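You operate a simulated robot arm through the tools that you are given. There is no shell and no other tool. Be economical: measure what you need, move in short steps, check, and stop when the job is done.

Carry out the task below with a simulated robot arm. There is one attempt and no reset: what you move stays moved.

TASK
Fetch the tape from the wash worktop top and set it on top of the pink blotter. Then fetch the tape box and set it on the wash worktop top.
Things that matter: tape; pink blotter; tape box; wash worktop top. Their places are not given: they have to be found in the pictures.

It is judged by the outcome, as a careful person would: the job done as asked, and still so three seconds after it is handed in. It fails if anything else is knocked over, pushed out of place, dropped, spilled or broken.

THE ROBOT
A 7-joint arm with a two-finger parallel gripper, fixed in place. Base frame: the origin is at the foot of the arm, x ahead of it, y to its left, z up; the work surface is at about z = 0. Lengths are in cm, angles in rad, forces in N, time in s.
With the tool pointing down near the work surface it reaches from about 22 to 58 cm from the base axis. Its first joint turns from -1.152 to 1.152 rad. Payload 2.5 kg.
Tool frame: the origin (TCP) lies between the finger pads and is the grasp point; the fingertips stand 2.3 cm ahead of it; z points along the fingers, y is the line along which they close. The gripper opens to 9.4 cm. The fingers are 3.8 cm wide and 1 cm thick; the gripper's body (5.4 by 9.6 cm) begins 3.9 cm behind the TCP.
Orientation is told as [roll, pitch, yaw] about the base's x, y, z axes, in that order, counted from this pose: with the fingers straight down and closing along the base's y, the tool's x points along the base's -x, its y along +y and its z along -z.

THE INTERFACE
- The arm moves only by the tool send_rows. Its argument "plan" is text: rows parted by semicolons, each of 7 numbers parted by spaces: the shift along the base's x, y, z in cm, then the turn, a rotation vector about the base's x, y, z in rad, then the gripper command, from -1 (shut) to 1 (fully open), values between in proportion. In form: x y z wx wy wz jaw; .... A call has 1 to 10 rows; each row is the pose to reach, as a shift and turn from the pose commanded when the call began. A row lasts 0.2 s, in which the tool goes at most 5 cm and 0.15 rad; a call with a longer step from one row to the next is refused whole, and so is a gripper value outside its range. A pose out of reach is approached as far as the arm can. The call stops where the force on the tool passes 40 N (or 10 N more than at its start, if that is more) or the arm is blocked; 0.2 s more then pass. The fingers move at their own pace (about 10.8 cm/s each) and stop on an object; they squeeze with about 35 N. The grip force told is the motor's: it shows also when the fingers shut on nothing. Time passes only in rows, and 0.2 s behind the last, so rows that repeat a pose let the fingers close. It gives the time, the measured TCP pose, the force on the tool (base axes), the opening and the grip force at its end, in the units of the frame above (readings bear some noise).
- Cameras (640 x 400 px; columns grow to the right, rows downward): "scene" is fixed at [12.24, -39.07, 54.28]; the picture's right is [0.92, -0.39, 0.00], its down [-0.24, -0.56, -0.79] and it looks along [0.31, 0.73, -0.61] (base axes); focal length 214 px, centre (320, 200). "wrist" rides on the gripper at [-3.9, 0, -4.4] in the tool frame; the picture's right is [0.00, -1.00, 0.00], its down [0.97, 0.00, -0.24] and it looks along [0.24, 0.00, 0.97] (tool axes); focal length 218 px, centre (320, 200).
- grab_frame(camera): a new picture of that camera. No time passes.
- point_at(camera, pixels): for up to 12 pixels [column, row] of the newest picture of that camera ("zoom" is the newest enlarged one), the place [x, y, z] in the base frame of the surface seen there, good to about 0.2 cm, but the place of the scene camera against the robot may be out by one fixed shift of up to 2.5 cm in any direction. No time passes.
- zoom(camera, box): a new picture of the part [left, top, right, bottom] of that camera's present view, enlarged. No time passes.
- finish_job(): hands the job in; it is judged then, once.

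Work in short steps. Measure before you move; look again where a grasp or a placing could have gone wrong, and mend it. You have 80 turns and 46 pictures in all, the two below and enlarged ones among them. Open the gripper and draw the arm clear of the work before you hand the job in, unless the task says otherwise; then end with one line.

The tools are called after "Request:" as name(argument=value, ...) on one line, values as JSON. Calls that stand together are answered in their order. send_rows: Moves the arm, as the interface text tells. Its arguments: {"type":"object","properties":{"plan":{"type":"string"}},"required":["plan"]} The other tools are called the same way: grab_frame (camera) takes a picture; point_at (camera, pixels) gives the place of the surface under pixels of a picture; zoom (camera, box) takes an enlarged picture of a part of a camera's view; finish_job () hands the job in.

At the start:

```text
time_s: 0.0
tcp_pos: [33.92, -5.47, 52.08]
tool_rot: [-0.001, -0.001, 0.001]
force: [-1.0, -0.3, 0.1]
gripper_width: 9.44
grip_force: 0.2
```

scene: 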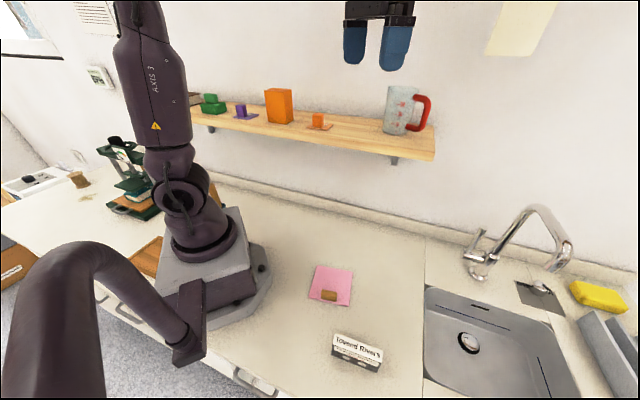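
wrist: 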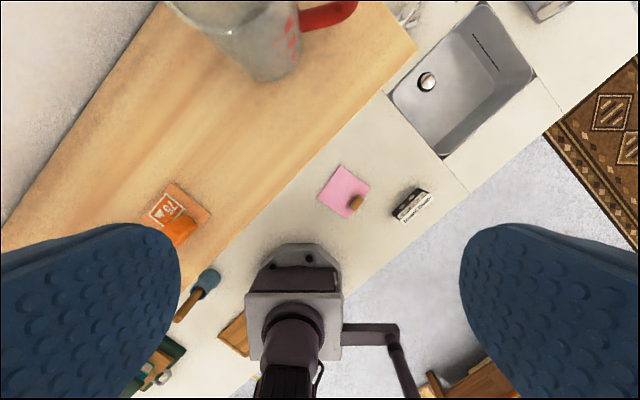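

I'll enlarge the regions with the candidate objects first.

Request:
zoom(camera="scene", box=[260, 240, 440, 390])

Request:
zoom(camera="scene", box=[180, 70, 440, 170])

Request:
zoom(camera="scene", box=[0, 120, 220, 280])

Request:
zoom(camera="wrist", box=[290, 140, 450, 240])

```text
2.67 times, centred on (350, 315) of scene
```

zoom: 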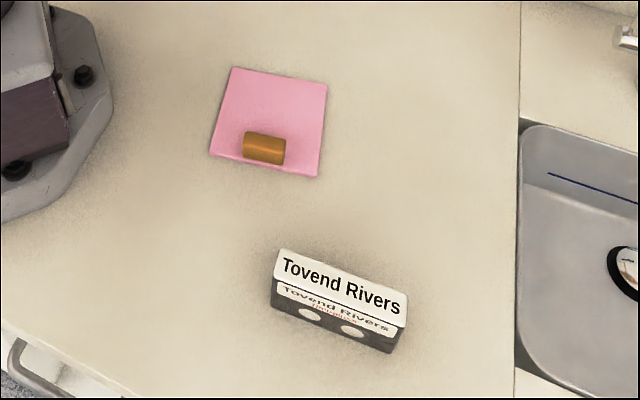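

```text
2.46 times, centred on (310, 120) of scene
```

zoom: 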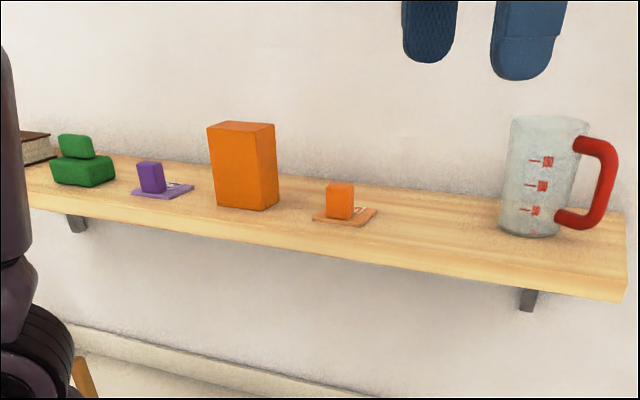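

```text
2.50 times, centred on (110, 200) of scene
```

zoom: 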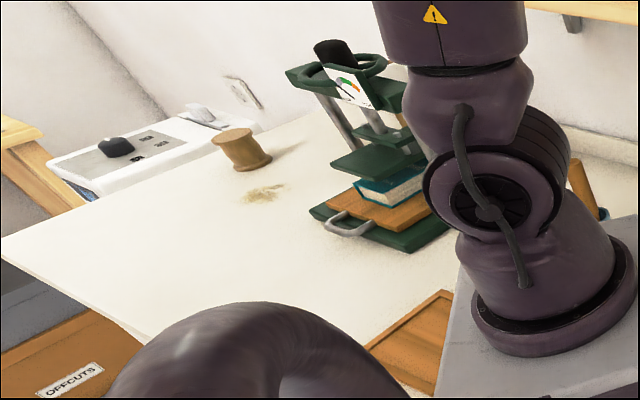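

```text
4.00 times, centred on (370, 190) of wrist
```

zoom: 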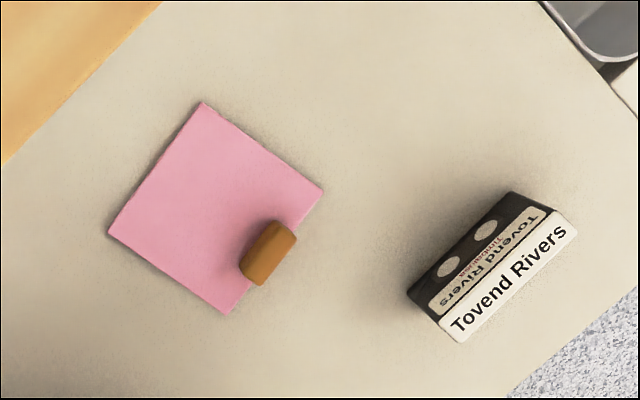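

Request:
zoom(camera="scene", box=[320, 325, 395, 380])

Request:
zoom(camera="scene", box=[440, 240, 640, 400])

Request:
point_at(camera="wrist", pixels=[[340, 166], [371, 187], [317, 197], [346, 218], [357, 203], [392, 212], [418, 188], [434, 195], [405, 223], [393, 213], [450, 190]])

Request:
point_at(camera="scene", pixels=[[316, 266], [352, 270], [309, 299], [349, 306], [329, 296], [334, 337], [381, 350], [378, 366], [333, 350], [278, 95], [318, 120], [206, 105]])

```text
7.27 times, centred on (358, 352) of scene
```

zoom: 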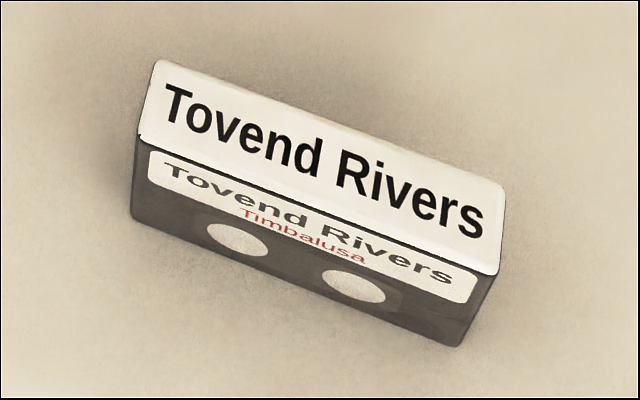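

```text
2.50 times, centred on (540, 320) of scene
```

zoom: 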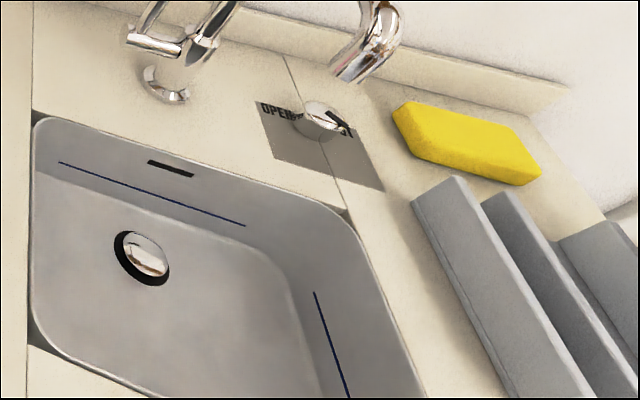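

```text
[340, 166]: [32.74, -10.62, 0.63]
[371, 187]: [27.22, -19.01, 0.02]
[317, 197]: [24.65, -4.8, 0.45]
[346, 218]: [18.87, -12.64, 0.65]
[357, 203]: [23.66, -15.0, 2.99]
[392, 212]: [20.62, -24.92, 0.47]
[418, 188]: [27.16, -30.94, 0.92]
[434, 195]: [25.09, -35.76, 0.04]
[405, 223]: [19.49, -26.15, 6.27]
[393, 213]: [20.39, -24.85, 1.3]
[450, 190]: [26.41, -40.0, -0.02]
```

```text
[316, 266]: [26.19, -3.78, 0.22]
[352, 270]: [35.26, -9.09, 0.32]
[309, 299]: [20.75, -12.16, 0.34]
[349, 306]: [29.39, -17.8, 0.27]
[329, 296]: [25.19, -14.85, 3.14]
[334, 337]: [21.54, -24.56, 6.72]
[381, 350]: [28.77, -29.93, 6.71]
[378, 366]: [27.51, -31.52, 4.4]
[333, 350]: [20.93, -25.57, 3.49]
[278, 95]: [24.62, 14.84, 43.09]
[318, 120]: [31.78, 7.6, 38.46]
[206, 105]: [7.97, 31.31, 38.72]
```

Request:
zoom(camera="scene", box=[0, 140, 110, 290])

Request:
zoom(camera="wrist", box=[120, 180, 240, 400])

Request:
zoom(camera="scene", box=[180, 85, 260, 135])

Request:
zoom(camera="wrist", box=[400, 260, 560, 400])

```text
2.67 times, centred on (55, 215) of scene
```

zoom: 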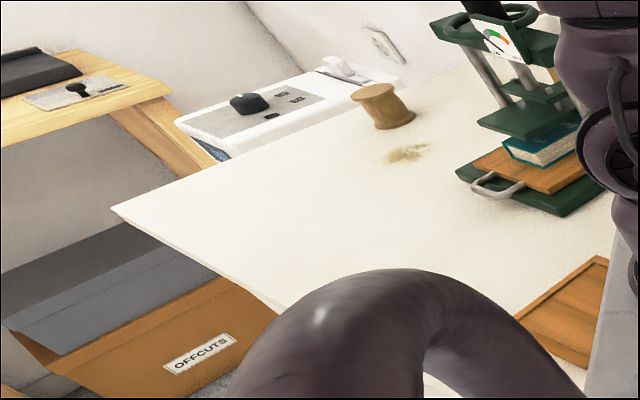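

```text
1.82 times, centred on (180, 290) of wrist
```

zoom: 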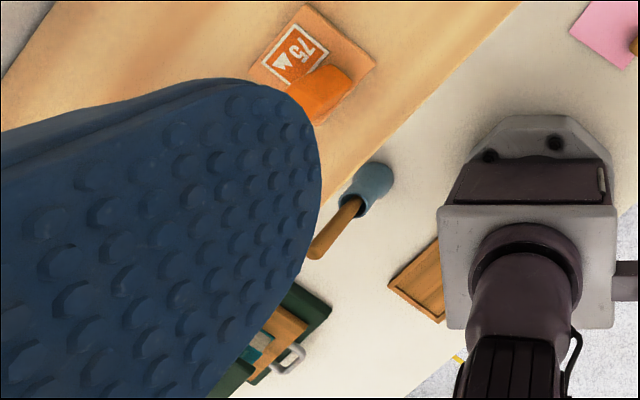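

```text
8.00 times, centred on (220, 110) of scene
```

zoom: 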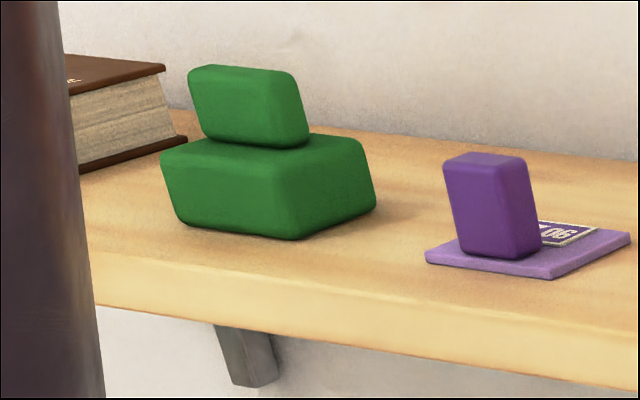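

```text
2.86 times, centred on (480, 330) of wrist
```

zoom: 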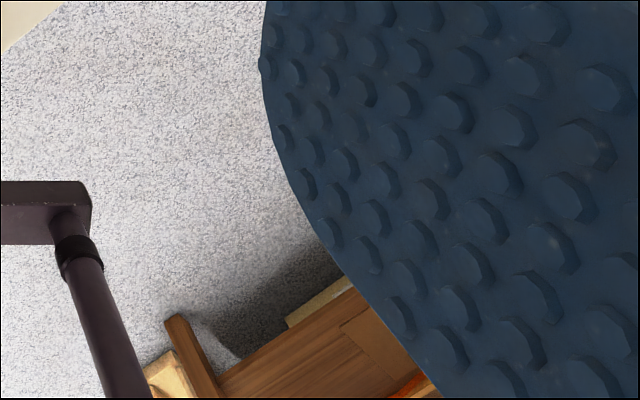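

Request:
point_at(camera="scene", pixels=[[266, 92], [278, 90], [291, 92], [268, 120], [285, 123], [390, 100], [390, 128], [434, 155], [190, 112], [195, 98], [212, 192], [312, 127]])

Request:
zoom(camera="scene", box=[250, 80, 340, 140])

Request:
point_at(camera="wrist", pixels=[[416, 48], [300, 160], [210, 250], [165, 210], [210, 275], [180, 318], [240, 335], [440, 385], [60, 120], [280, 75]])

```text
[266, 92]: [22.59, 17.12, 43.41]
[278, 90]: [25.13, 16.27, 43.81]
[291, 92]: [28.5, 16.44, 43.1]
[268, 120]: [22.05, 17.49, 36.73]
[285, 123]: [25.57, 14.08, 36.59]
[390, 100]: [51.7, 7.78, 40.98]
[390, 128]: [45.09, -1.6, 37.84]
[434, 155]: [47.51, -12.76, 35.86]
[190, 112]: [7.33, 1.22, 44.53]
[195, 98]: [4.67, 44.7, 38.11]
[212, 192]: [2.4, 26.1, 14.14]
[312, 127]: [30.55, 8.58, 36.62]
```

```text
6.67 times, centred on (295, 110) of scene
```

zoom: 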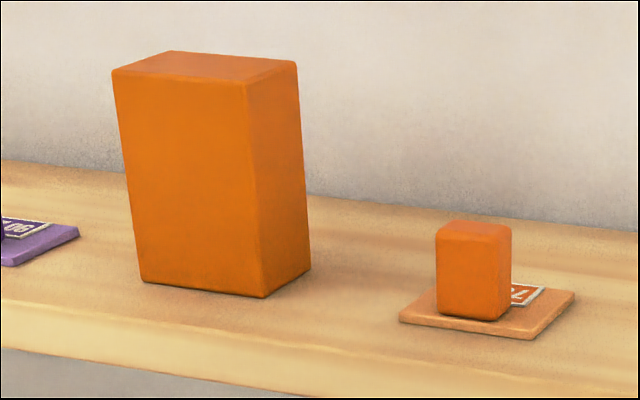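

```text
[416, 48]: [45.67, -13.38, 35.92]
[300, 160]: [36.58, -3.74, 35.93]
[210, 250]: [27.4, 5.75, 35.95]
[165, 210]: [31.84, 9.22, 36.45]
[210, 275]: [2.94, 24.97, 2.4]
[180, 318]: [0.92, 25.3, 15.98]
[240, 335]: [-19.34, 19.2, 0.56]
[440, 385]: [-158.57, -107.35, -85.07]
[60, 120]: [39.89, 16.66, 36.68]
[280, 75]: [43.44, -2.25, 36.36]
```

No tape box is visible yet; the cassette "Tovend Rivers" at scene (357,352) is the tape. I'll draw the arm back and tilt the wrist camera to look at the shelf and the back of the bench.

Request:
send_rows(plan="0 -3 0 0.15 0 0 1; 0 -6 0 0.3 0 0 1; 0 -9 0 0.45 0 0 1; 0 -12 0 0.6 0 0 1; 0 -15 0 0.75 0 0 1; 0 -18 0 0.9 0 0 1; 0 -20 0 1.0 0 0 1")

Request:
grab_frame(camera="wrist")

Request:
grab_frame(camera="scene")

```text
time_s: 1.6
tcp_pos: [36.9, -14.67, 52.46]
tool_rot: [0.945, -0.005, -0.008]
force: [-0.2, 0.8, -0.2]
gripper_width: 9.4
grip_force: 0.1
out of reach, approached as far as the arm can: row 4, 5, 6, 7
```

```text
32 pictures are left
```

wrist: 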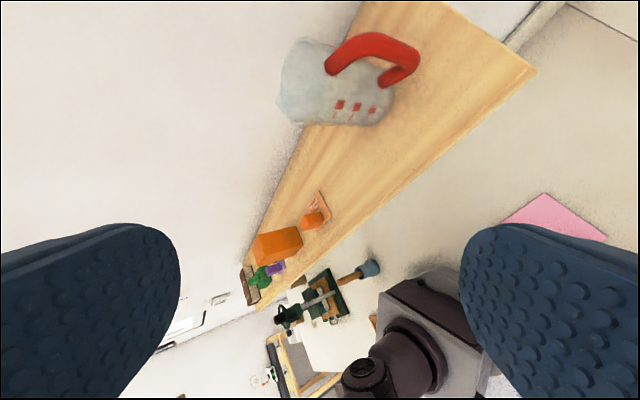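

```text
31 pictures are left
```

scene: 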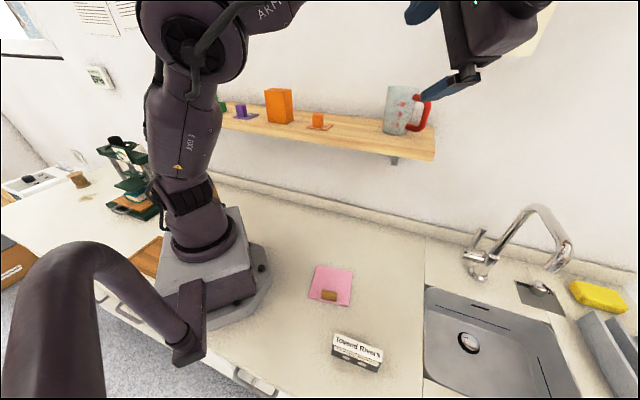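

Nothing new shows on the shelf. I'll straighten the tool and lower it over the tape to inspect it closely.

Request:
send_rows(plan="0 0 -4 -0.15 0 0 1; 0 0 -8 -0.3 0 0 1; -2 0 -12 -0.45 0 0 1; -4 0 -15 -0.6 0 0 1; -6 0 -18 -0.75 0 0 1; -8 0 -21 -0.9 0 0 1; -8 0 -24 -1.0 0 0 1; -8 0 -25 -1.0 0 0 1")

Request:
grab_frame(camera="wrist")

```text
time_s: 3.4
tcp_pos: [28.7, -14.82, 27.82]
tool_rot: [-0.061, -0.011, 0.001]
force: [-0.6, 0.0, 0.7]
gripper_width: 9.39
grip_force: 0.1
```

```text
30 pictures are left
```

wrist: 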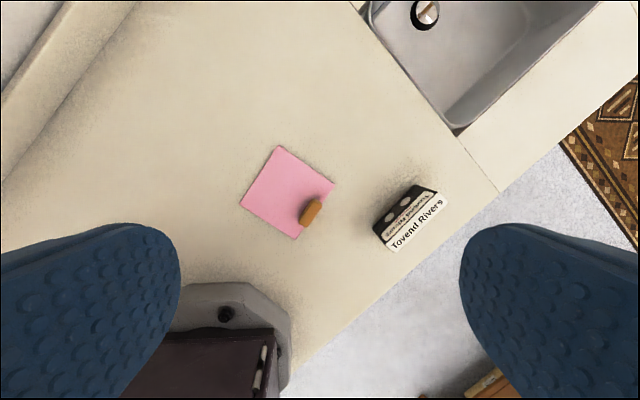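

Request:
zoom(camera="scene", box=[200, 340, 320, 400])

Request:
zoom(camera="wrist", box=[280, 160, 480, 270])

Request:
point_at(camera="wrist", pixels=[[279, 146], [334, 184], [241, 205], [297, 238], [440, 196], [391, 248], [414, 186], [374, 228], [318, 203], [304, 224], [448, 200], [396, 251]])

```text
5.33 times, centred on (260, 370) of scene
```

zoom: 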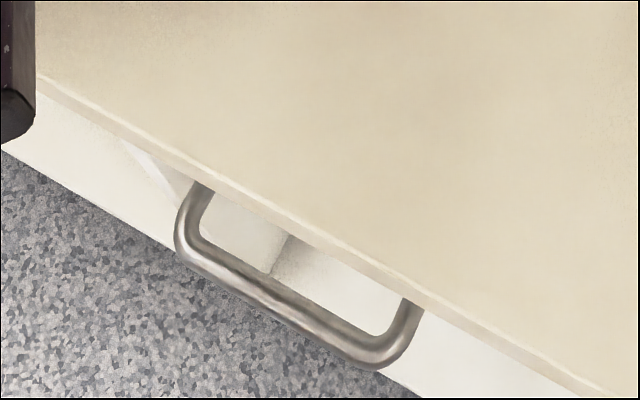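

```text
3.20 times, centred on (380, 215) of wrist
```

zoom: 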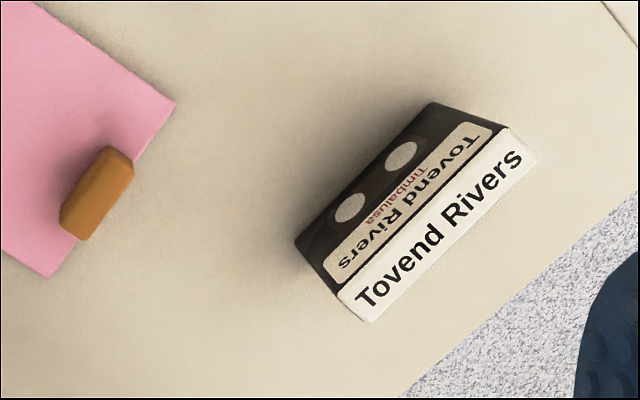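

```text
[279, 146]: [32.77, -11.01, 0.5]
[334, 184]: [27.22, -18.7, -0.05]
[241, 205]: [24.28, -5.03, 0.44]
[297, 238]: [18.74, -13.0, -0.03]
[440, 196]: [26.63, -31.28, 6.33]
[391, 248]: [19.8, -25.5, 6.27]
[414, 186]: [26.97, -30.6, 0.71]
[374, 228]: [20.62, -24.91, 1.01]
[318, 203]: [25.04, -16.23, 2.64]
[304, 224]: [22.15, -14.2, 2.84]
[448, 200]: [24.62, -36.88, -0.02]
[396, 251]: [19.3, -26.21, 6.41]
```

I'll move above the tape with the jaws aligned across its thickness (yaw about -0.7), and look at it and at the worktop's front edge.

Request:
send_rows(plan="-1 -3 0 0 0 -0.14 1; -2 -6 -1 0 0 -0.28 1; -3 -9 -3 0 0 -0.42 1; -4 -11 -5 0 0 -0.56 1; -5 -13.3 -8 0 0 -0.7 1; -5 -13.3 -8 0.06 0 -0.7 1")

Request:
grab_frame(camera="wrist")

```text
time_s: 4.8
tcp_pos: [23.6, -28.25, 19.77]
tool_rot: [-0.003, 0.012, -0.699]
force: [-0.4, -0.4, -0.4]
gripper_width: 9.39
grip_force: 0.1
```

```text
27 pictures are left
```

wrist: 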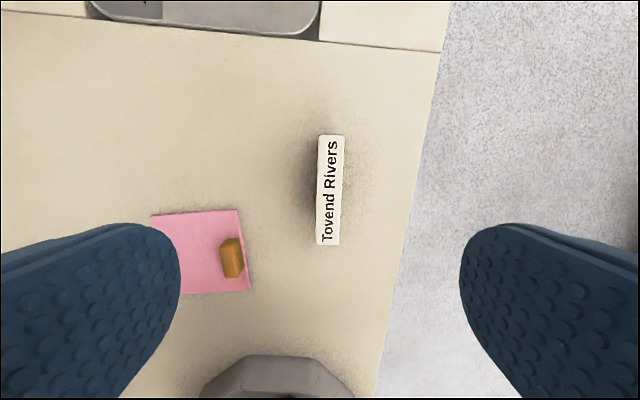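

Request:
point_at(camera="wrist", pixels=[[320, 137], [342, 137], [318, 242], [339, 242], [330, 190], [231, 241], [240, 275], [224, 245], [152, 216], [239, 211], [250, 289], [185, 293]])

Request:
zoom(camera="wrist", box=[130, 120, 370, 300])

```text
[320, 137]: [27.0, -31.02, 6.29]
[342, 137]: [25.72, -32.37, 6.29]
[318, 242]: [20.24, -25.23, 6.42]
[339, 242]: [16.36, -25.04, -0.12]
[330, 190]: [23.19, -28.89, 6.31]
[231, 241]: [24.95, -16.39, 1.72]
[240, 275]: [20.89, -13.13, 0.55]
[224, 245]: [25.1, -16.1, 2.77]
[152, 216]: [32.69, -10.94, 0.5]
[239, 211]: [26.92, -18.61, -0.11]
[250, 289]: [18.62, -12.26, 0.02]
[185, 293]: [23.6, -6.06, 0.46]
```

```text
2.22 times, centred on (250, 210) of wrist
```

zoom: 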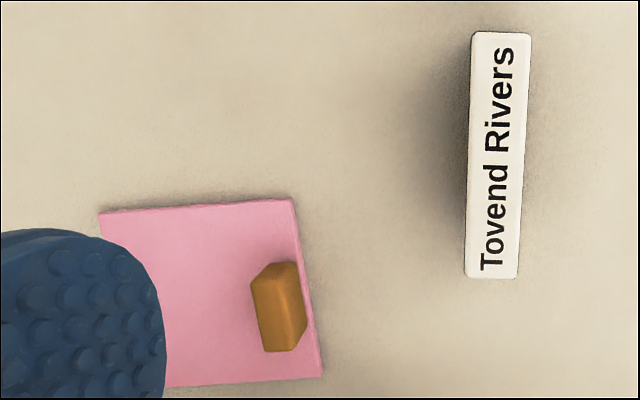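

The tape stands upright, 9.1 x 1.9 x 6.3 cm, centred near (23.1,-28.8). I'll descend over it, then close.

Request:
send_rows(plan="-0.5 -0.55 -4 0 0 -0.01 1; -0.5 -0.55 -8 0 0 -0.01 1; -0.5 -0.55 -11 0 0 -0.01 1; -0.5 -0.55 -13.5 0 0 -0.01 1; -0.5 -0.55 -15 0 0 -0.01 1; -0.5 -0.55 -15 0 0 -0.01 0.2; -0.5 -0.55 -15 0 0 -0.01 -0.3; -0.5 -0.55 -15 0 0 -0.01 -1; -0.5 -0.55 -15 0 0 -0.01 -1; -0.5 -0.55 -15 0 0 -0.01 -1")

Request:
grab_frame(camera="wrist")

```text
time_s: 7.0
tcp_pos: [23.29, -28.8, 4.83]
tool_rot: [-0.001, 0.011, -0.708]
force: [1.0, 0.1, 0.2]
gripper_width: 2.14
grip_force: 35.2
```

```text
25 pictures are left
```

wrist: 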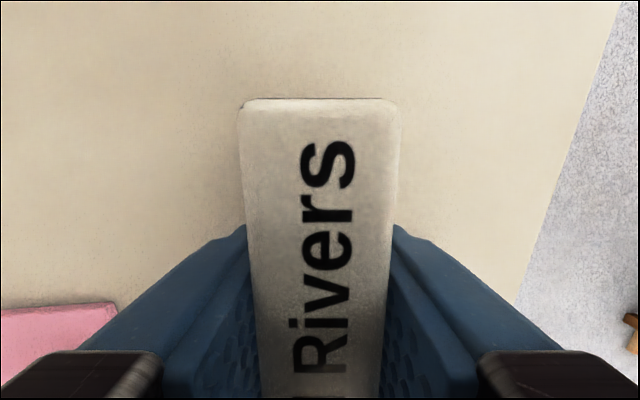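

Gripped (opening 2.14). Lifting 8 cm and carrying over the far half of the blotter, clear of the brown block.

Request:
send_rows(plan="0 0 3 0 0 0 -1; 0 0 6 0 0 0 -1; 0 0 9 0 0 0 -1; 0.7 3.5 9 0 0 0.03 -1; 1.4 7.5 9 0 0 0.06 -1; 2.1 11.5 9 0 0 0.09 -1; 2.8 15.5 9 0 0 0.09 -1; 3.4 18.3 9 0 0 0.09 -1; 3.4 18.3 9 0 0 0.09 -1")

Request:
grab_frame(camera="scene")

Request:
grab_frame(camera="wrist")

```text
time_s: 9.0
tcp_pos: [26.92, -10.59, 13.76]
tool_rot: [-0.002, 0.013, -0.621]
force: [-0.3, 0.0, -0.8]
gripper_width: 2.18
grip_force: 34.8
```

```text
24 pictures are left
```

scene: 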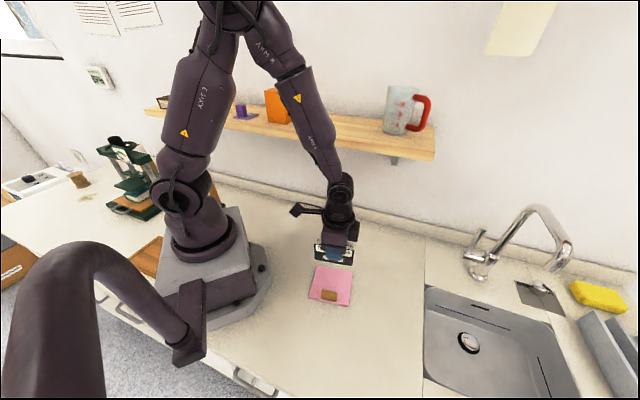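

```text
23 pictures are left
```

wrist: 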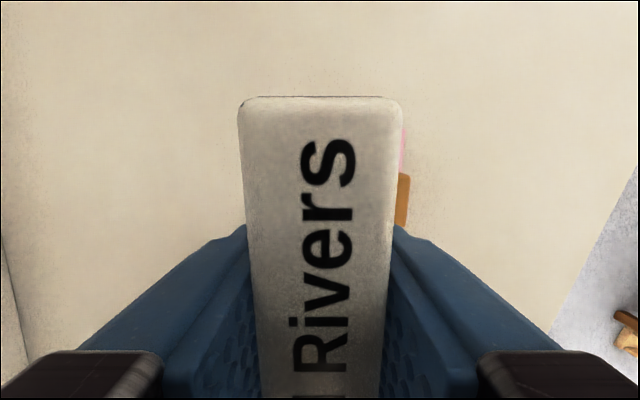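

Tape hangs over the far half of the blotter; lowering until it touches (TCP about 5.35).

Request:
send_rows(plan="0 0 -3 0 0 0 -1; 0 0 -6 0 0 0 -1; 0 0 -7.5 0 0 0 -1; 0 0 -8.1 0 0 0 -1; 0 0 -8.4 0 0 0 -1; 0 0 -8.4 0 0 0 -1")

Request:
zoom(camera="scene", box=[290, 230, 380, 310])

```text
time_s: 10.4
tcp_pos: [26.91, -10.62, 5.32]
tool_rot: [-0.004, 0.01, -0.62]
force: [-4.2, 1.5, 31.0]
gripper_width: 2.18
grip_force: 34.8
```

```text
5.00 times, centred on (335, 270) of scene
```

zoom: 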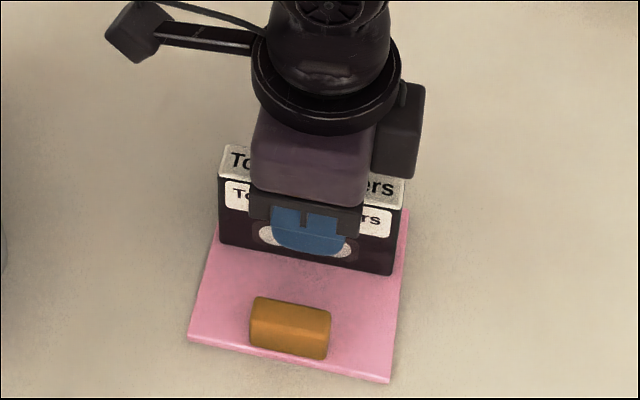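

The tape is on the blotter (31 N contact), clear of the block. I'll ease up slightly, open partway and rise straight up.

Request:
send_rows(plan="0 0 0.1 0 0 0 -0.4; 0 0 0.1 0 0 0 -0.15; 0 0 0.1 0 0 0 -0.1; 0 0 3 0 0 0 -0.1; 0 0 7 0 0 0 -0.1; 0 0 11 0 0 0 0; 0 0 15 0 0 0 1; -2 -3 18 0 0 0 1; -3 -6 21 0 0 0 1; -3 -6 21 0 0 0 1")

Request:
grab_frame(camera="wrist")

Request:
grab_frame(camera="scene")

```text
time_s: 12.6
tcp_pos: [24.02, -16.54, 26.47]
tool_rot: [-0.001, 0.011, -0.618]
force: [0.0, 0.2, -0.5]
gripper_width: 9.37
grip_force: 0.1
```

```text
21 pictures are left
```

wrist: 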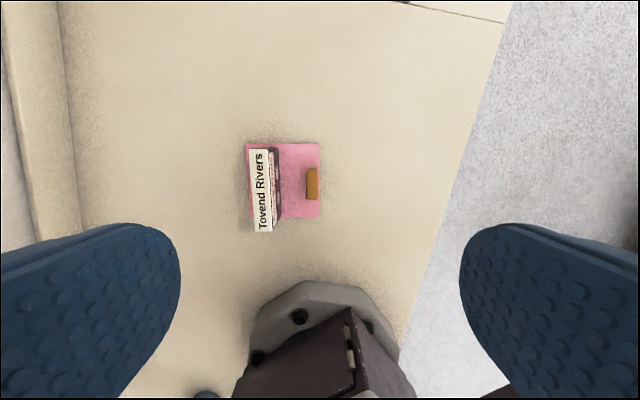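

```text
20 pictures are left
```

scene: 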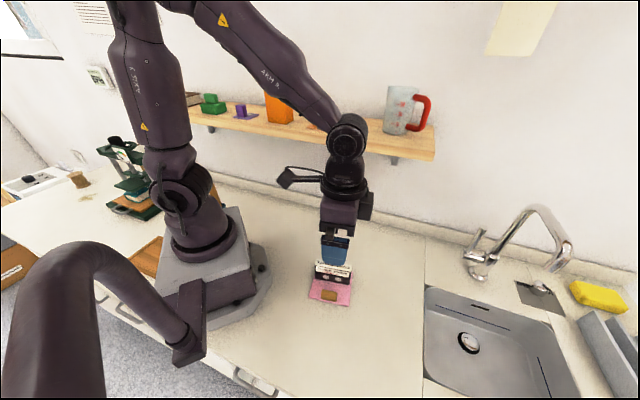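

The tape is on the blotter. The tape box is not visible anywhere on top, so I'll examine the drawer fronts at scene (255,380) and (110,300).

Request:
point_at(camera="scene", pixels=[[250, 375], [240, 368], [250, 384], [270, 392], [233, 365], [225, 362], [247, 388], [258, 383], [215, 361], [280, 392], [110, 305], [130, 320]])

Request:
zoom(camera="scene", box=[80, 240, 200, 330])

```text
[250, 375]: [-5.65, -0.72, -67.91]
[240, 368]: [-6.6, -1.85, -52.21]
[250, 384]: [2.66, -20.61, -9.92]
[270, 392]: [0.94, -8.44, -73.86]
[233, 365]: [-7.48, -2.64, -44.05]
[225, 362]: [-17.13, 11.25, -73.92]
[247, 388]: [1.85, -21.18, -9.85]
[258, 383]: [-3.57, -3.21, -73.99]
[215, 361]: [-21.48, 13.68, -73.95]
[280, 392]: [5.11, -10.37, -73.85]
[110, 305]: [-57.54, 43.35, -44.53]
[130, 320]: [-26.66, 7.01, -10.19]
```

```text
4.44 times, centred on (140, 285) of scene
```

zoom: 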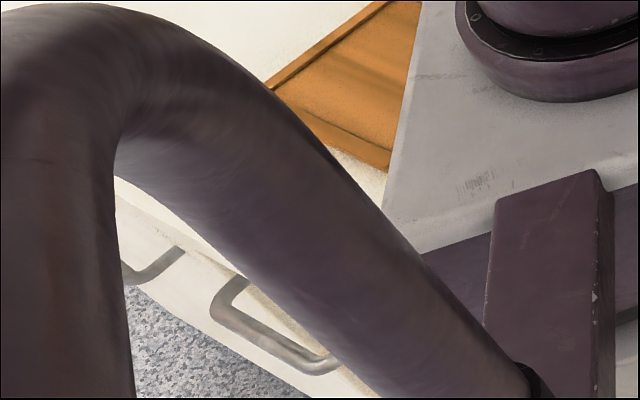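

Request:
send_rows(plan="1 -5 0 0 0 0 1; 2 -9 -3 0 0 0 1; 2 -13 -6 0 0 0 1; 2 -17 -9 0 0 0 1; 2 -21 -10 0.1 -0.07 0 1; 2 -24 -10 0.2 -0.14 0 1; 2 -26 -10 0.3 -0.21 0 1; 2 -26 -10 0.4 -0.28 0 1")

Request:
grab_frame(camera="wrist")

```text
refused: row 1 steps farther than a row can; nothing moved
```

```text
18 pictures are left
```

wrist: 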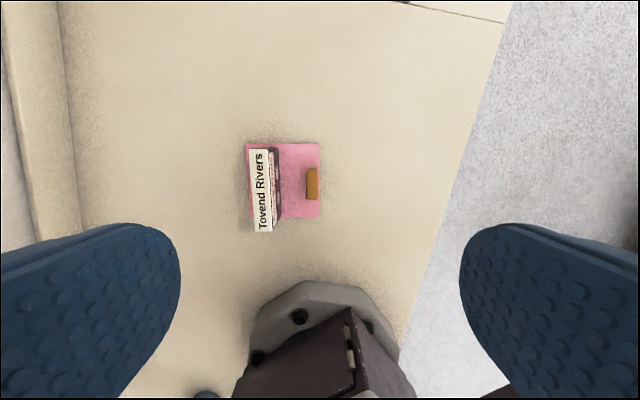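

Request:
send_rows(plan="1 -4 0 0 0 0 1; 2 -8 -2 0 0 0 1; 2 -12 -4 0 0 0 1; 2 -16 -6 0 0 0 1; 2 -20 -7 0.1 -0.07 0 1; 2 -23 -7 0.2 -0.14 0 1; 2 -25 -7 0.3 -0.21 0 1; 2 -26 -7 0.4 -0.28 0 1; 2 -26 -7 0.5 -0.35 0 1")

```text
time_s: 14.6
tcp_pos: [25.94, -42.31, 19.34]
tool_rot: [0.611, 0.014, -0.613]
force: [-0.6, -0.6, 0.4]
gripper_width: 9.4
grip_force: 0.0
```

Request:
grab_frame(camera="wrist")

```text
17 pictures are left
```

wrist: 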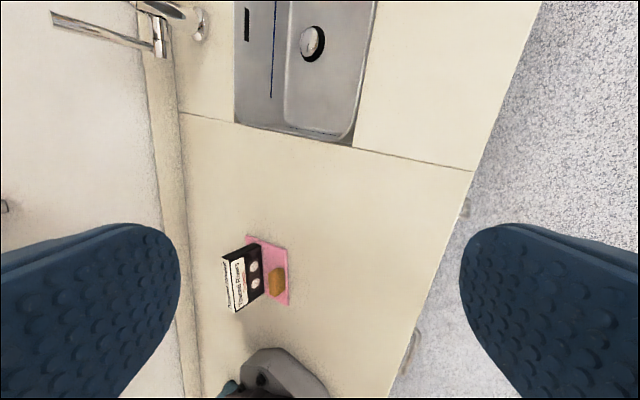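

The bench top is empty apart from the known things. The strip of the sink against its left and front walls is hidden in all views so far, so I'll measure the sink.

Request:
point_at(camera="wrist", pixels=[[236, 122], [352, 143], [378, 5], [240, 10], [310, 45], [300, 130], [320, 120], [325, 90], [472, 170], [465, 207], [408, 350], [240, 80]])

```text
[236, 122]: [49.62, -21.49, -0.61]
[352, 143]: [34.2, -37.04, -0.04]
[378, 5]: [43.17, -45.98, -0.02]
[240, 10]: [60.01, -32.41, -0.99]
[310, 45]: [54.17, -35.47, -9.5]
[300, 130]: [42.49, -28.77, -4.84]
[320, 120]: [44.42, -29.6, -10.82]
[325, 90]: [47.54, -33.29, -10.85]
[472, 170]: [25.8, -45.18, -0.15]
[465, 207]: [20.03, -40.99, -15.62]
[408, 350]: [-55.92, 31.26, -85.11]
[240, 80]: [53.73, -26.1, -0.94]
```

Request:
zoom(camera="scene", box=[195, 320, 291, 400])

Request:
zoom(camera="wrist", box=[370, 180, 490, 380])

```text
5.00 times, centred on (243, 360) of scene
```

zoom: 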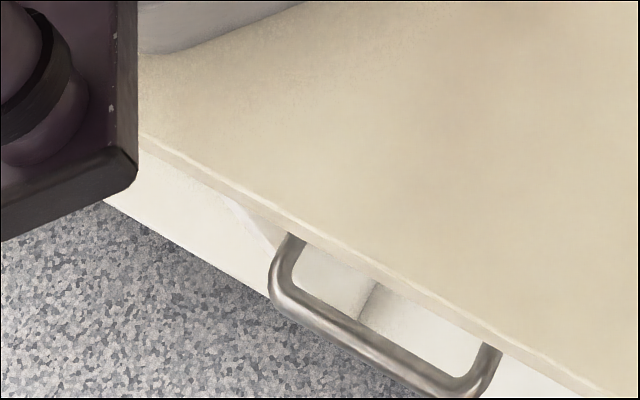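

```text
2.00 times, centred on (430, 280) of wrist
```

zoom: 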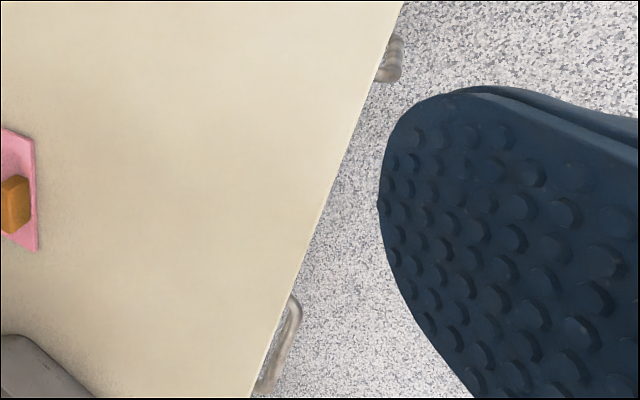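

No box yet. The worktop beyond the sink (right/front side) hasn't been seen fully, so I'll bring the camera over the sink and look outward.

Request:
send_rows(plan="2 2 3 -0.1 0.07 0 1; 4 4 6 -0.2 0.14 0 1; 6 5 9 -0.3 0.21 0 1; 8 6 12 -0.4 0.28 0 1; 10 7 14 -0.5 0.35 0 1; 12 8 14 -0.5 0.35 0 1; 14 9 14 -0.5 0.35 0 1")

Request:
grab_frame(camera="wrist")

```text
time_s: 16.2
tcp_pos: [40.2, -33.38, 33.3]
tool_rot: [-0.003, 0.011, -0.619]
force: [-0.8, -0.2, 0.6]
gripper_width: 9.43
grip_force: 0.1
```

```text
14 pictures are left
```

wrist: 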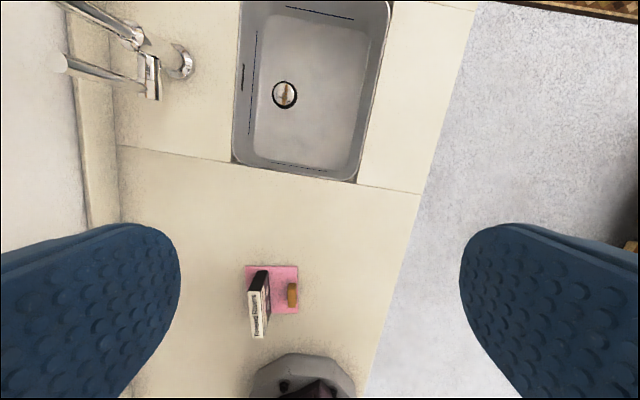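

Request:
send_rows(plan="0 0 2 -0.08 -0.11 0 1; 0 0 4 -0.16 -0.22 0 1; 0 0 6 -0.24 -0.33 0 1; 0 0 7 -0.32 -0.44 0 1; 0 0 8 -0.4 -0.55 0 1; 0 0 8 -0.46 -0.65 0 1")

Request:
grab_frame(camera="wrist")

```text
time_s: 17.6
tcp_pos: [39.9, -33.35, 41.36]
tool_rot: [0.0, -0.785, -0.619]
force: [0.8, 0.5, 0.7]
gripper_width: 9.4
grip_force: 0.1
```

```text
13 pictures are left
```

wrist: 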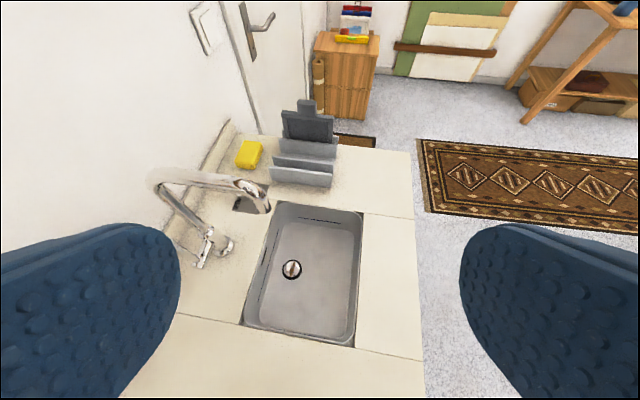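

No box there. I'll straighten up and look closely at the shelf's left half (orange box, cards, book).

Request:
send_rows(plan="-2 3 1 0.08 0.11 0 1; -4 6 2 0.16 0.22 0 1; -6 9 4 0.24 0.33 0 1; -8 12 6 0.32 0.44 0 1; -10 15 8 0.4 0.55 0 1; -12 18 10 0.46 0.65 0 1; -13 21 12 0.46 0.65 0 1; -13 23 14 0.46 0.65 0 1")

Request:
send_rows(plan="0 0 0 0 0 0.14 1; 0 0 0 0 0 0.28 1; 0 0 0 0 0 0.42 1; 0 0 0 0 0 0.56 1; -2 0 0 0.1 0 0.56 1; -4 0 0 0.2 0 0.56 1; -4 0 0 0.3 0 0.56 1; -4 0 0 0.4 0 0.56 1; -4 0 0 0.5 0 0.56 1")

Request:
grab_frame(camera="wrist")

```text
time_s: 19.4
tcp_pos: [26.93, -10.54, 55.53]
tool_rot: [-0.001, 0.012, -0.619]
force: [-0.7, 0.2, -0.5]
gripper_width: 9.38
grip_force: 0.0
```

```text
time_s: 21.4
tcp_pos: [21.52, -9.78, 55.67]
tool_rot: [0.349, 0.079, -0.051]
force: [3.6, 6.5, -0.3]
gripper_width: 9.38
grip_force: 0.1
out of reach, approached as far as the arm can: row 7, 8, 9
```

```text
12 pictures are left
```

wrist: 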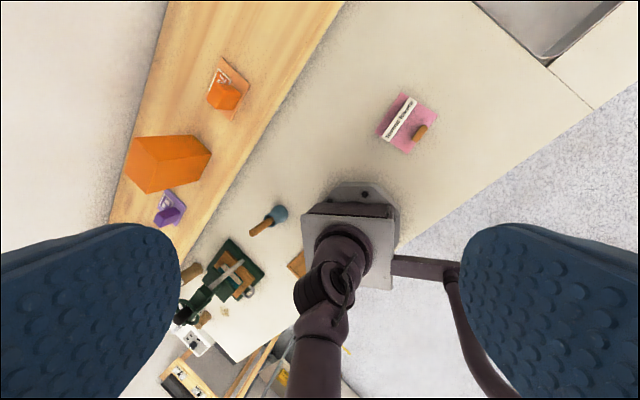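

Request:
zoom(camera="wrist", box=[100, 50, 260, 230])

Request:
point_at(camera="wrist", pixels=[[138, 138], [190, 138], [210, 152], [200, 177], [148, 192], [127, 180], [215, 90], [225, 95], [418, 133], [224, 60], [248, 88], [165, 165]])

```text
2.22 times, centred on (180, 140) of wrist
```

zoom: 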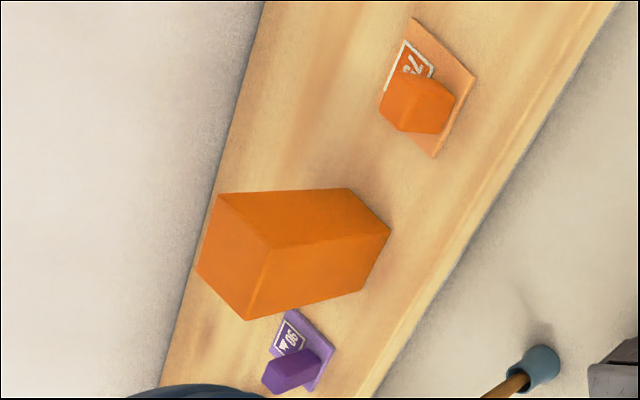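

```text
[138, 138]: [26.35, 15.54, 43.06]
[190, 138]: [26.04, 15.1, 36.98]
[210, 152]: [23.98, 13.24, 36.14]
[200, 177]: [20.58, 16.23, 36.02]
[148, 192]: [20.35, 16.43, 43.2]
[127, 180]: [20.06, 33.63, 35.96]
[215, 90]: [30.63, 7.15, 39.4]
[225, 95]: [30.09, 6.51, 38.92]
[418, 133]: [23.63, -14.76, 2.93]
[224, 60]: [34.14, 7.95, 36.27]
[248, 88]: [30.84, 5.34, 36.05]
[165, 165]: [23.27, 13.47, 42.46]
```

Request:
zoom(camera="scene", box=[300, 255, 360, 310])

Request:
zoom(camera="wrist", box=[130, 180, 320, 400])

```text
7.27 times, centred on (330, 282) of scene
```

zoom: 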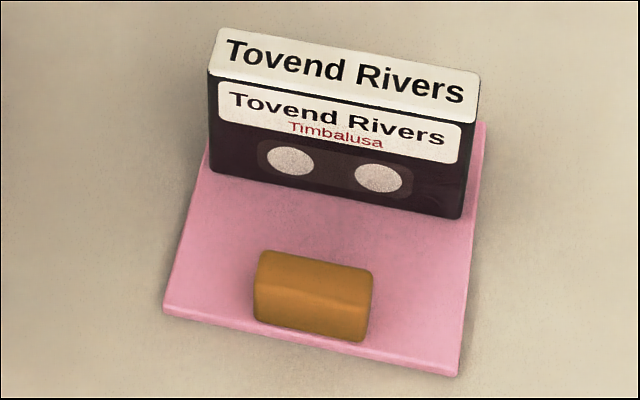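

```text
1.82 times, centred on (225, 290) of wrist
```

zoom: 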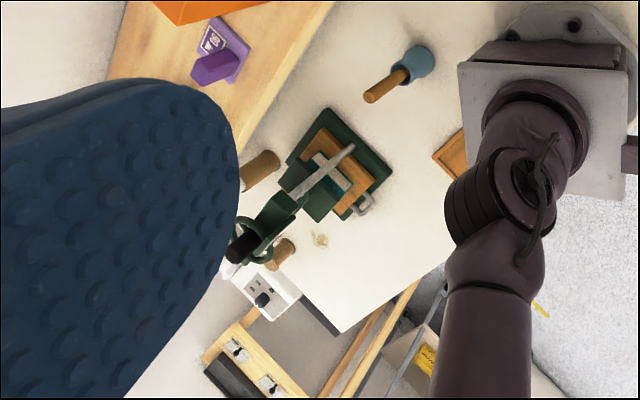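

The orange box is the only box in reach so far; before trusting that, I'll check the shelf's left end, earlier hidden by the column.

Request:
zoom(camera="scene", box=[110, 70, 310, 190])

```text
3.20 times, centred on (210, 130) of scene
```

zoom: 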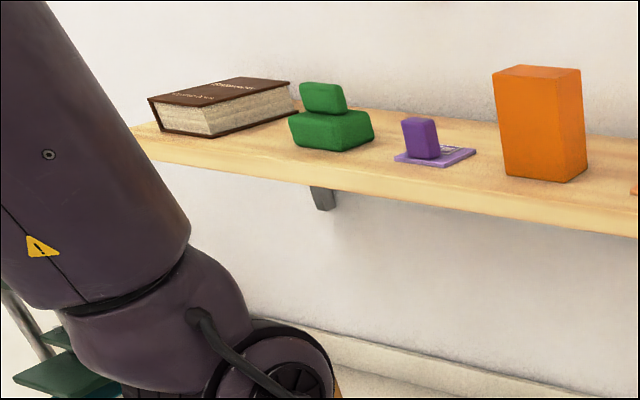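

That is a book; the others are small blocks. The orange box at about (23.3,15.9, top 43.2) is the only box within reach, so I take it as the tape box. First straighten the tool well above the shelf.

Request:
send_rows(plan="1 0 0 -0.12 -0.03 0 1; 3 1 0 -0.24 -0.06 -0.05 1; 5 2 0 -0.35 -0.08 -0.1 1; 5 3 0 -0.35 -0.08 -0.2 1; 5 4 0 -0.35 -0.08 -0.3 1; 5 6 0 -0.35 -0.08 -0.4 1; 5 8 0 -0.35 -0.08 -0.5 1; 5 10 0 -0.35 -0.08 -0.6 1")

```text
time_s: 23.2
tcp_pos: [26.42, 0.64, 55.91]
tool_rot: [0.054, -0.112, -0.64]
force: [0.1, -0.2, 0.1]
gripper_width: 9.39
grip_force: 0.1
```

Request:
send_rows(plan="0 3 0 0.012 0.06 -0.04 1; 0 6 0 0.024 0.122 -0.09 1; -1 9 0 0.024 0.122 -0.09 1; -2 12 0 0.024 0.122 -0.09 1; -3.1 15.2 0 0.024 0.122 -0.09 1; -3.1 15.2 0 0.024 0.122 -0.09 1")

Request:
grab_frame(camera="wrist")

```text
time_s: 24.6
tcp_pos: [23.1, 15.82, 56.05]
tool_rot: [-0.008, 0.002, -0.726]
force: [0.1, 0.2, 1.1]
gripper_width: 9.4
grip_force: 0.0
```

```text
7 pictures are left
```

wrist: 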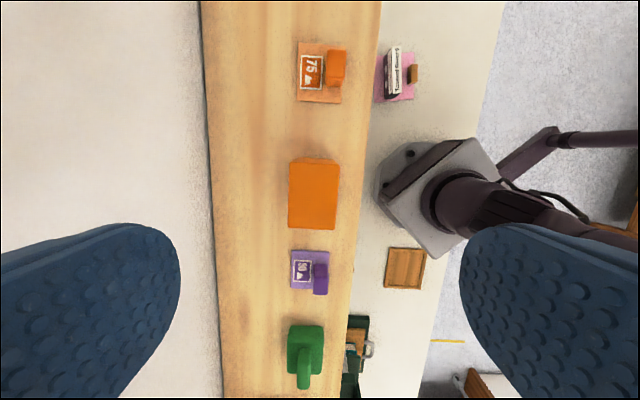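

Request:
point_at(camera="wrist", pixels=[[291, 167], [336, 168], [291, 225], [333, 226], [314, 195], [310, 250], [320, 278], [205, 200], [355, 200]])

```text
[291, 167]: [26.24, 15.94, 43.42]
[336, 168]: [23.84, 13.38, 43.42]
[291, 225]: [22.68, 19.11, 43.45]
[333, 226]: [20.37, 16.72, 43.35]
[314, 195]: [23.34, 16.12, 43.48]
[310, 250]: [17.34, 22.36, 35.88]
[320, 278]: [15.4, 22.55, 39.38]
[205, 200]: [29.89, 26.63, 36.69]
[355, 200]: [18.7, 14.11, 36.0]
```

Box top centre is (23.28,16.29), 3.5 x 4.8 cm. Descend straight to z 41 and close across the 3.5 cm side.

Request:
send_rows(plan="0.18 0.47 -4 0 0 0 1; 0.18 0.47 -8 0 0 0 1; 0.18 0.47 -11 0 0 0 1; 0.18 0.47 -13.5 0 0 0 1; 0.18 0.47 -15 0 0 0 1; 0.18 0.47 -15 0 0 0 0.3; 0.18 0.47 -15 0 0 0 -0.1; 0.18 0.47 -15 0 0 0 -1; 0.18 0.47 -15 0 0 0 -1; 0.18 0.47 -15 0 0 0 -1")

```text
time_s: 26.8
tcp_pos: [23.65, 16.23, 40.98]
tool_rot: [-0.007, -0.001, -0.726]
force: [0.7, -0.2, -0.5]
gripper_width: 3.95
grip_force: 35.0
```

Gripped. Lift clear of the shelf and carry around to the front.

Request:
send_rows(plan="0 0 3 0 0 0 -1; 0 0 7 0 0 0 -1; 0 0 11 0 0 0 -1; 0.5 -4 12 0 0 0 -1; 1 -8 12 0 0 0 -1; 2 -12 12 0 0 0 -1; 3 -16 12 0 0 0 -1; 3 -20 12 0 0 0 -1; 3 -24 12 0 0 0 -1; 3 -28 12 0 0 0 -1")

Request:
send_rows(plan="0 -4 0 0 0 0 -1; -1 -8 -1 0 0 0 -1; -2 -12 -3 0 0 0 -1; -2.5 -15 -6 0 0 0 -1; -2.5 -16.5 -10 0 0 0 -1; -2.5 -16.5 -14 0 0 0 -1; -2.5 -16.5 -18 0 0 0 -1; -2.5 -16.5 -22 0 0 0 -1; -2.5 -16.5 -26 0 0 0 -1; -2.5 -16.5 -30 0 0 0 -1")

Request:
grab_frame(camera="scene")

```text
time_s: 29.0
tcp_pos: [26.83, -11.74, 52.95]
tool_rot: [-0.007, 0.002, -0.725]
force: [-0.1, -0.8, -0.5]
gripper_width: 3.97
grip_force: 34.8
```

```text
time_s: 31.2
tcp_pos: [23.8, -28.51, 22.74]
tool_rot: [-0.007, -0.002, -0.726]
force: [0.8, -1.3, -0.3]
gripper_width: 3.96
grip_force: 34.7
```

```text
6 pictures are left
```

scene: 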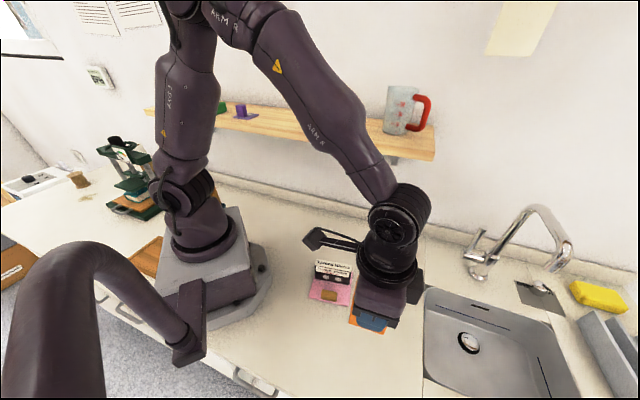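

Box is above the free worktop at (23.8,-28.5). Lowering to TCP ≈5.0.

Request:
send_rows(plan="0 0 -4 0 0 0 -1; 0 0 -8 0 0 0 -1; 0 0 -12 0 0 0 -1; 0 0 -15 0 0 0 -1; 0 0 -16.8 0 0 0 -1; 0 0 -17.4 0 0 0 -1; 0 0 -17.7 0 0 0 -1; 0 0 -17.7 0 0 0 -1")

```text
time_s: 33.0
tcp_pos: [24.0, -28.42, 5.02]
tool_rot: [-0.007, 0.001, -0.728]
force: [0.4, -0.3, -0.8]
gripper_width: 3.94
grip_force: 35.4
```

No contact yet (force ~0); lower a little more.

Request:
send_rows(plan="0 0 -0.1 0 0 0 -1; 0 0 -0.2 0 0 0 -1; 0 0 -0.2 0 0 0 -1")

```text
time_s: 33.8
tcp_pos: [23.96, -28.25, 4.93]
tool_rot: [-0.007, -0.001, -0.726]
force: [-0.5, 0.3, -0.2]
gripper_width: 3.96
grip_force: 34.9
```

Request:
send_rows(plan="0 0 -0.1 0 0 0 -1; 0 0 -0.2 0 0 0 -1; 0 0 -0.2 0 0 0 -1")

```text
time_s: 34.6
tcp_pos: [24.08, -28.41, 4.83]
tool_rot: [-0.008, -0.002, -0.723]
force: [-4.2, 6.3, 30.6]
gripper_width: 4.01
grip_force: 34.6
```

Contact now (30 N). Ease up 0.1, open, rise straight and withdraw.

Request:
send_rows(plan="0 0 0.1 0 0 0 -0.1; 0 0 0.1 0 0 0 0.4; 0 0 0.1 0 0 0 0.6; 0 0 3 0 0 0 0.6; 0 0 7 0 0 0 0.6; 0 0 11 0 0 0 1; 0 0 15 0 0 0 1; 1 1 19 0 0 0 1; 3 3 22 0 0 0 1; 5 5 25 0 0 0 1")

Request:
grab_frame(camera="wrist")

Request:
zoom(camera="scene", box=[280, 240, 440, 390])

```text
time_s: 36.8
tcp_pos: [29.21, -23.23, 29.89]
tool_rot: [-0.007, 0.0, -0.726]
force: [0.2, 0.3, -0.6]
gripper_width: 9.39
grip_force: 0.1
```

```text
5 pictures are left
```

wrist: 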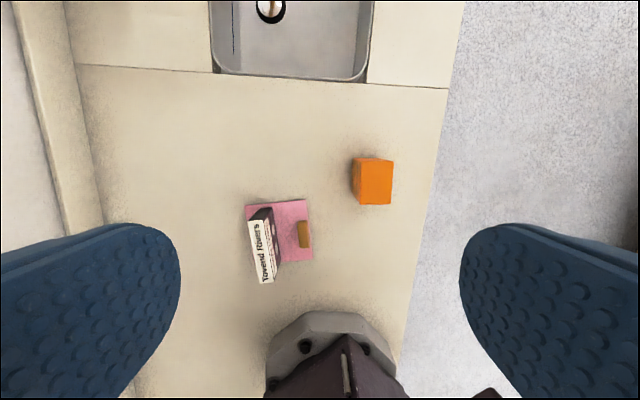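

```text
2.67 times, centred on (360, 315) of scene
```

zoom: 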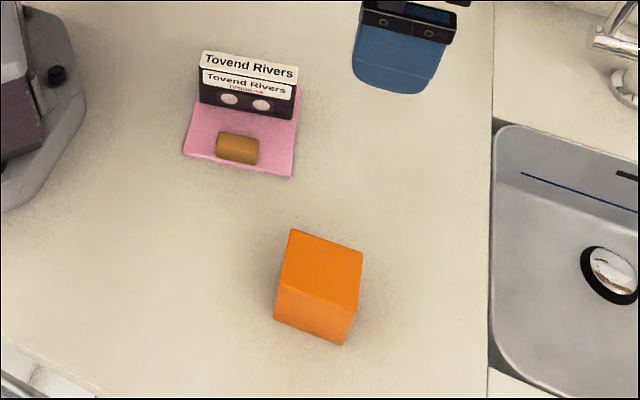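

Both are standing steadily: the tape on the blotter and the orange box on the free worktop. The block on the blotter hasn't moved. The gripper is open and clear, so I'm handing in.

Request:
finish_job()

```text
The job is handed in.
```

The tape is standing on the pink blotter, and I put the orange box from the shelf on the wash worktop. Nothing was labelled as the tape box, so I took the only box within reach, and that guess could be wrong.
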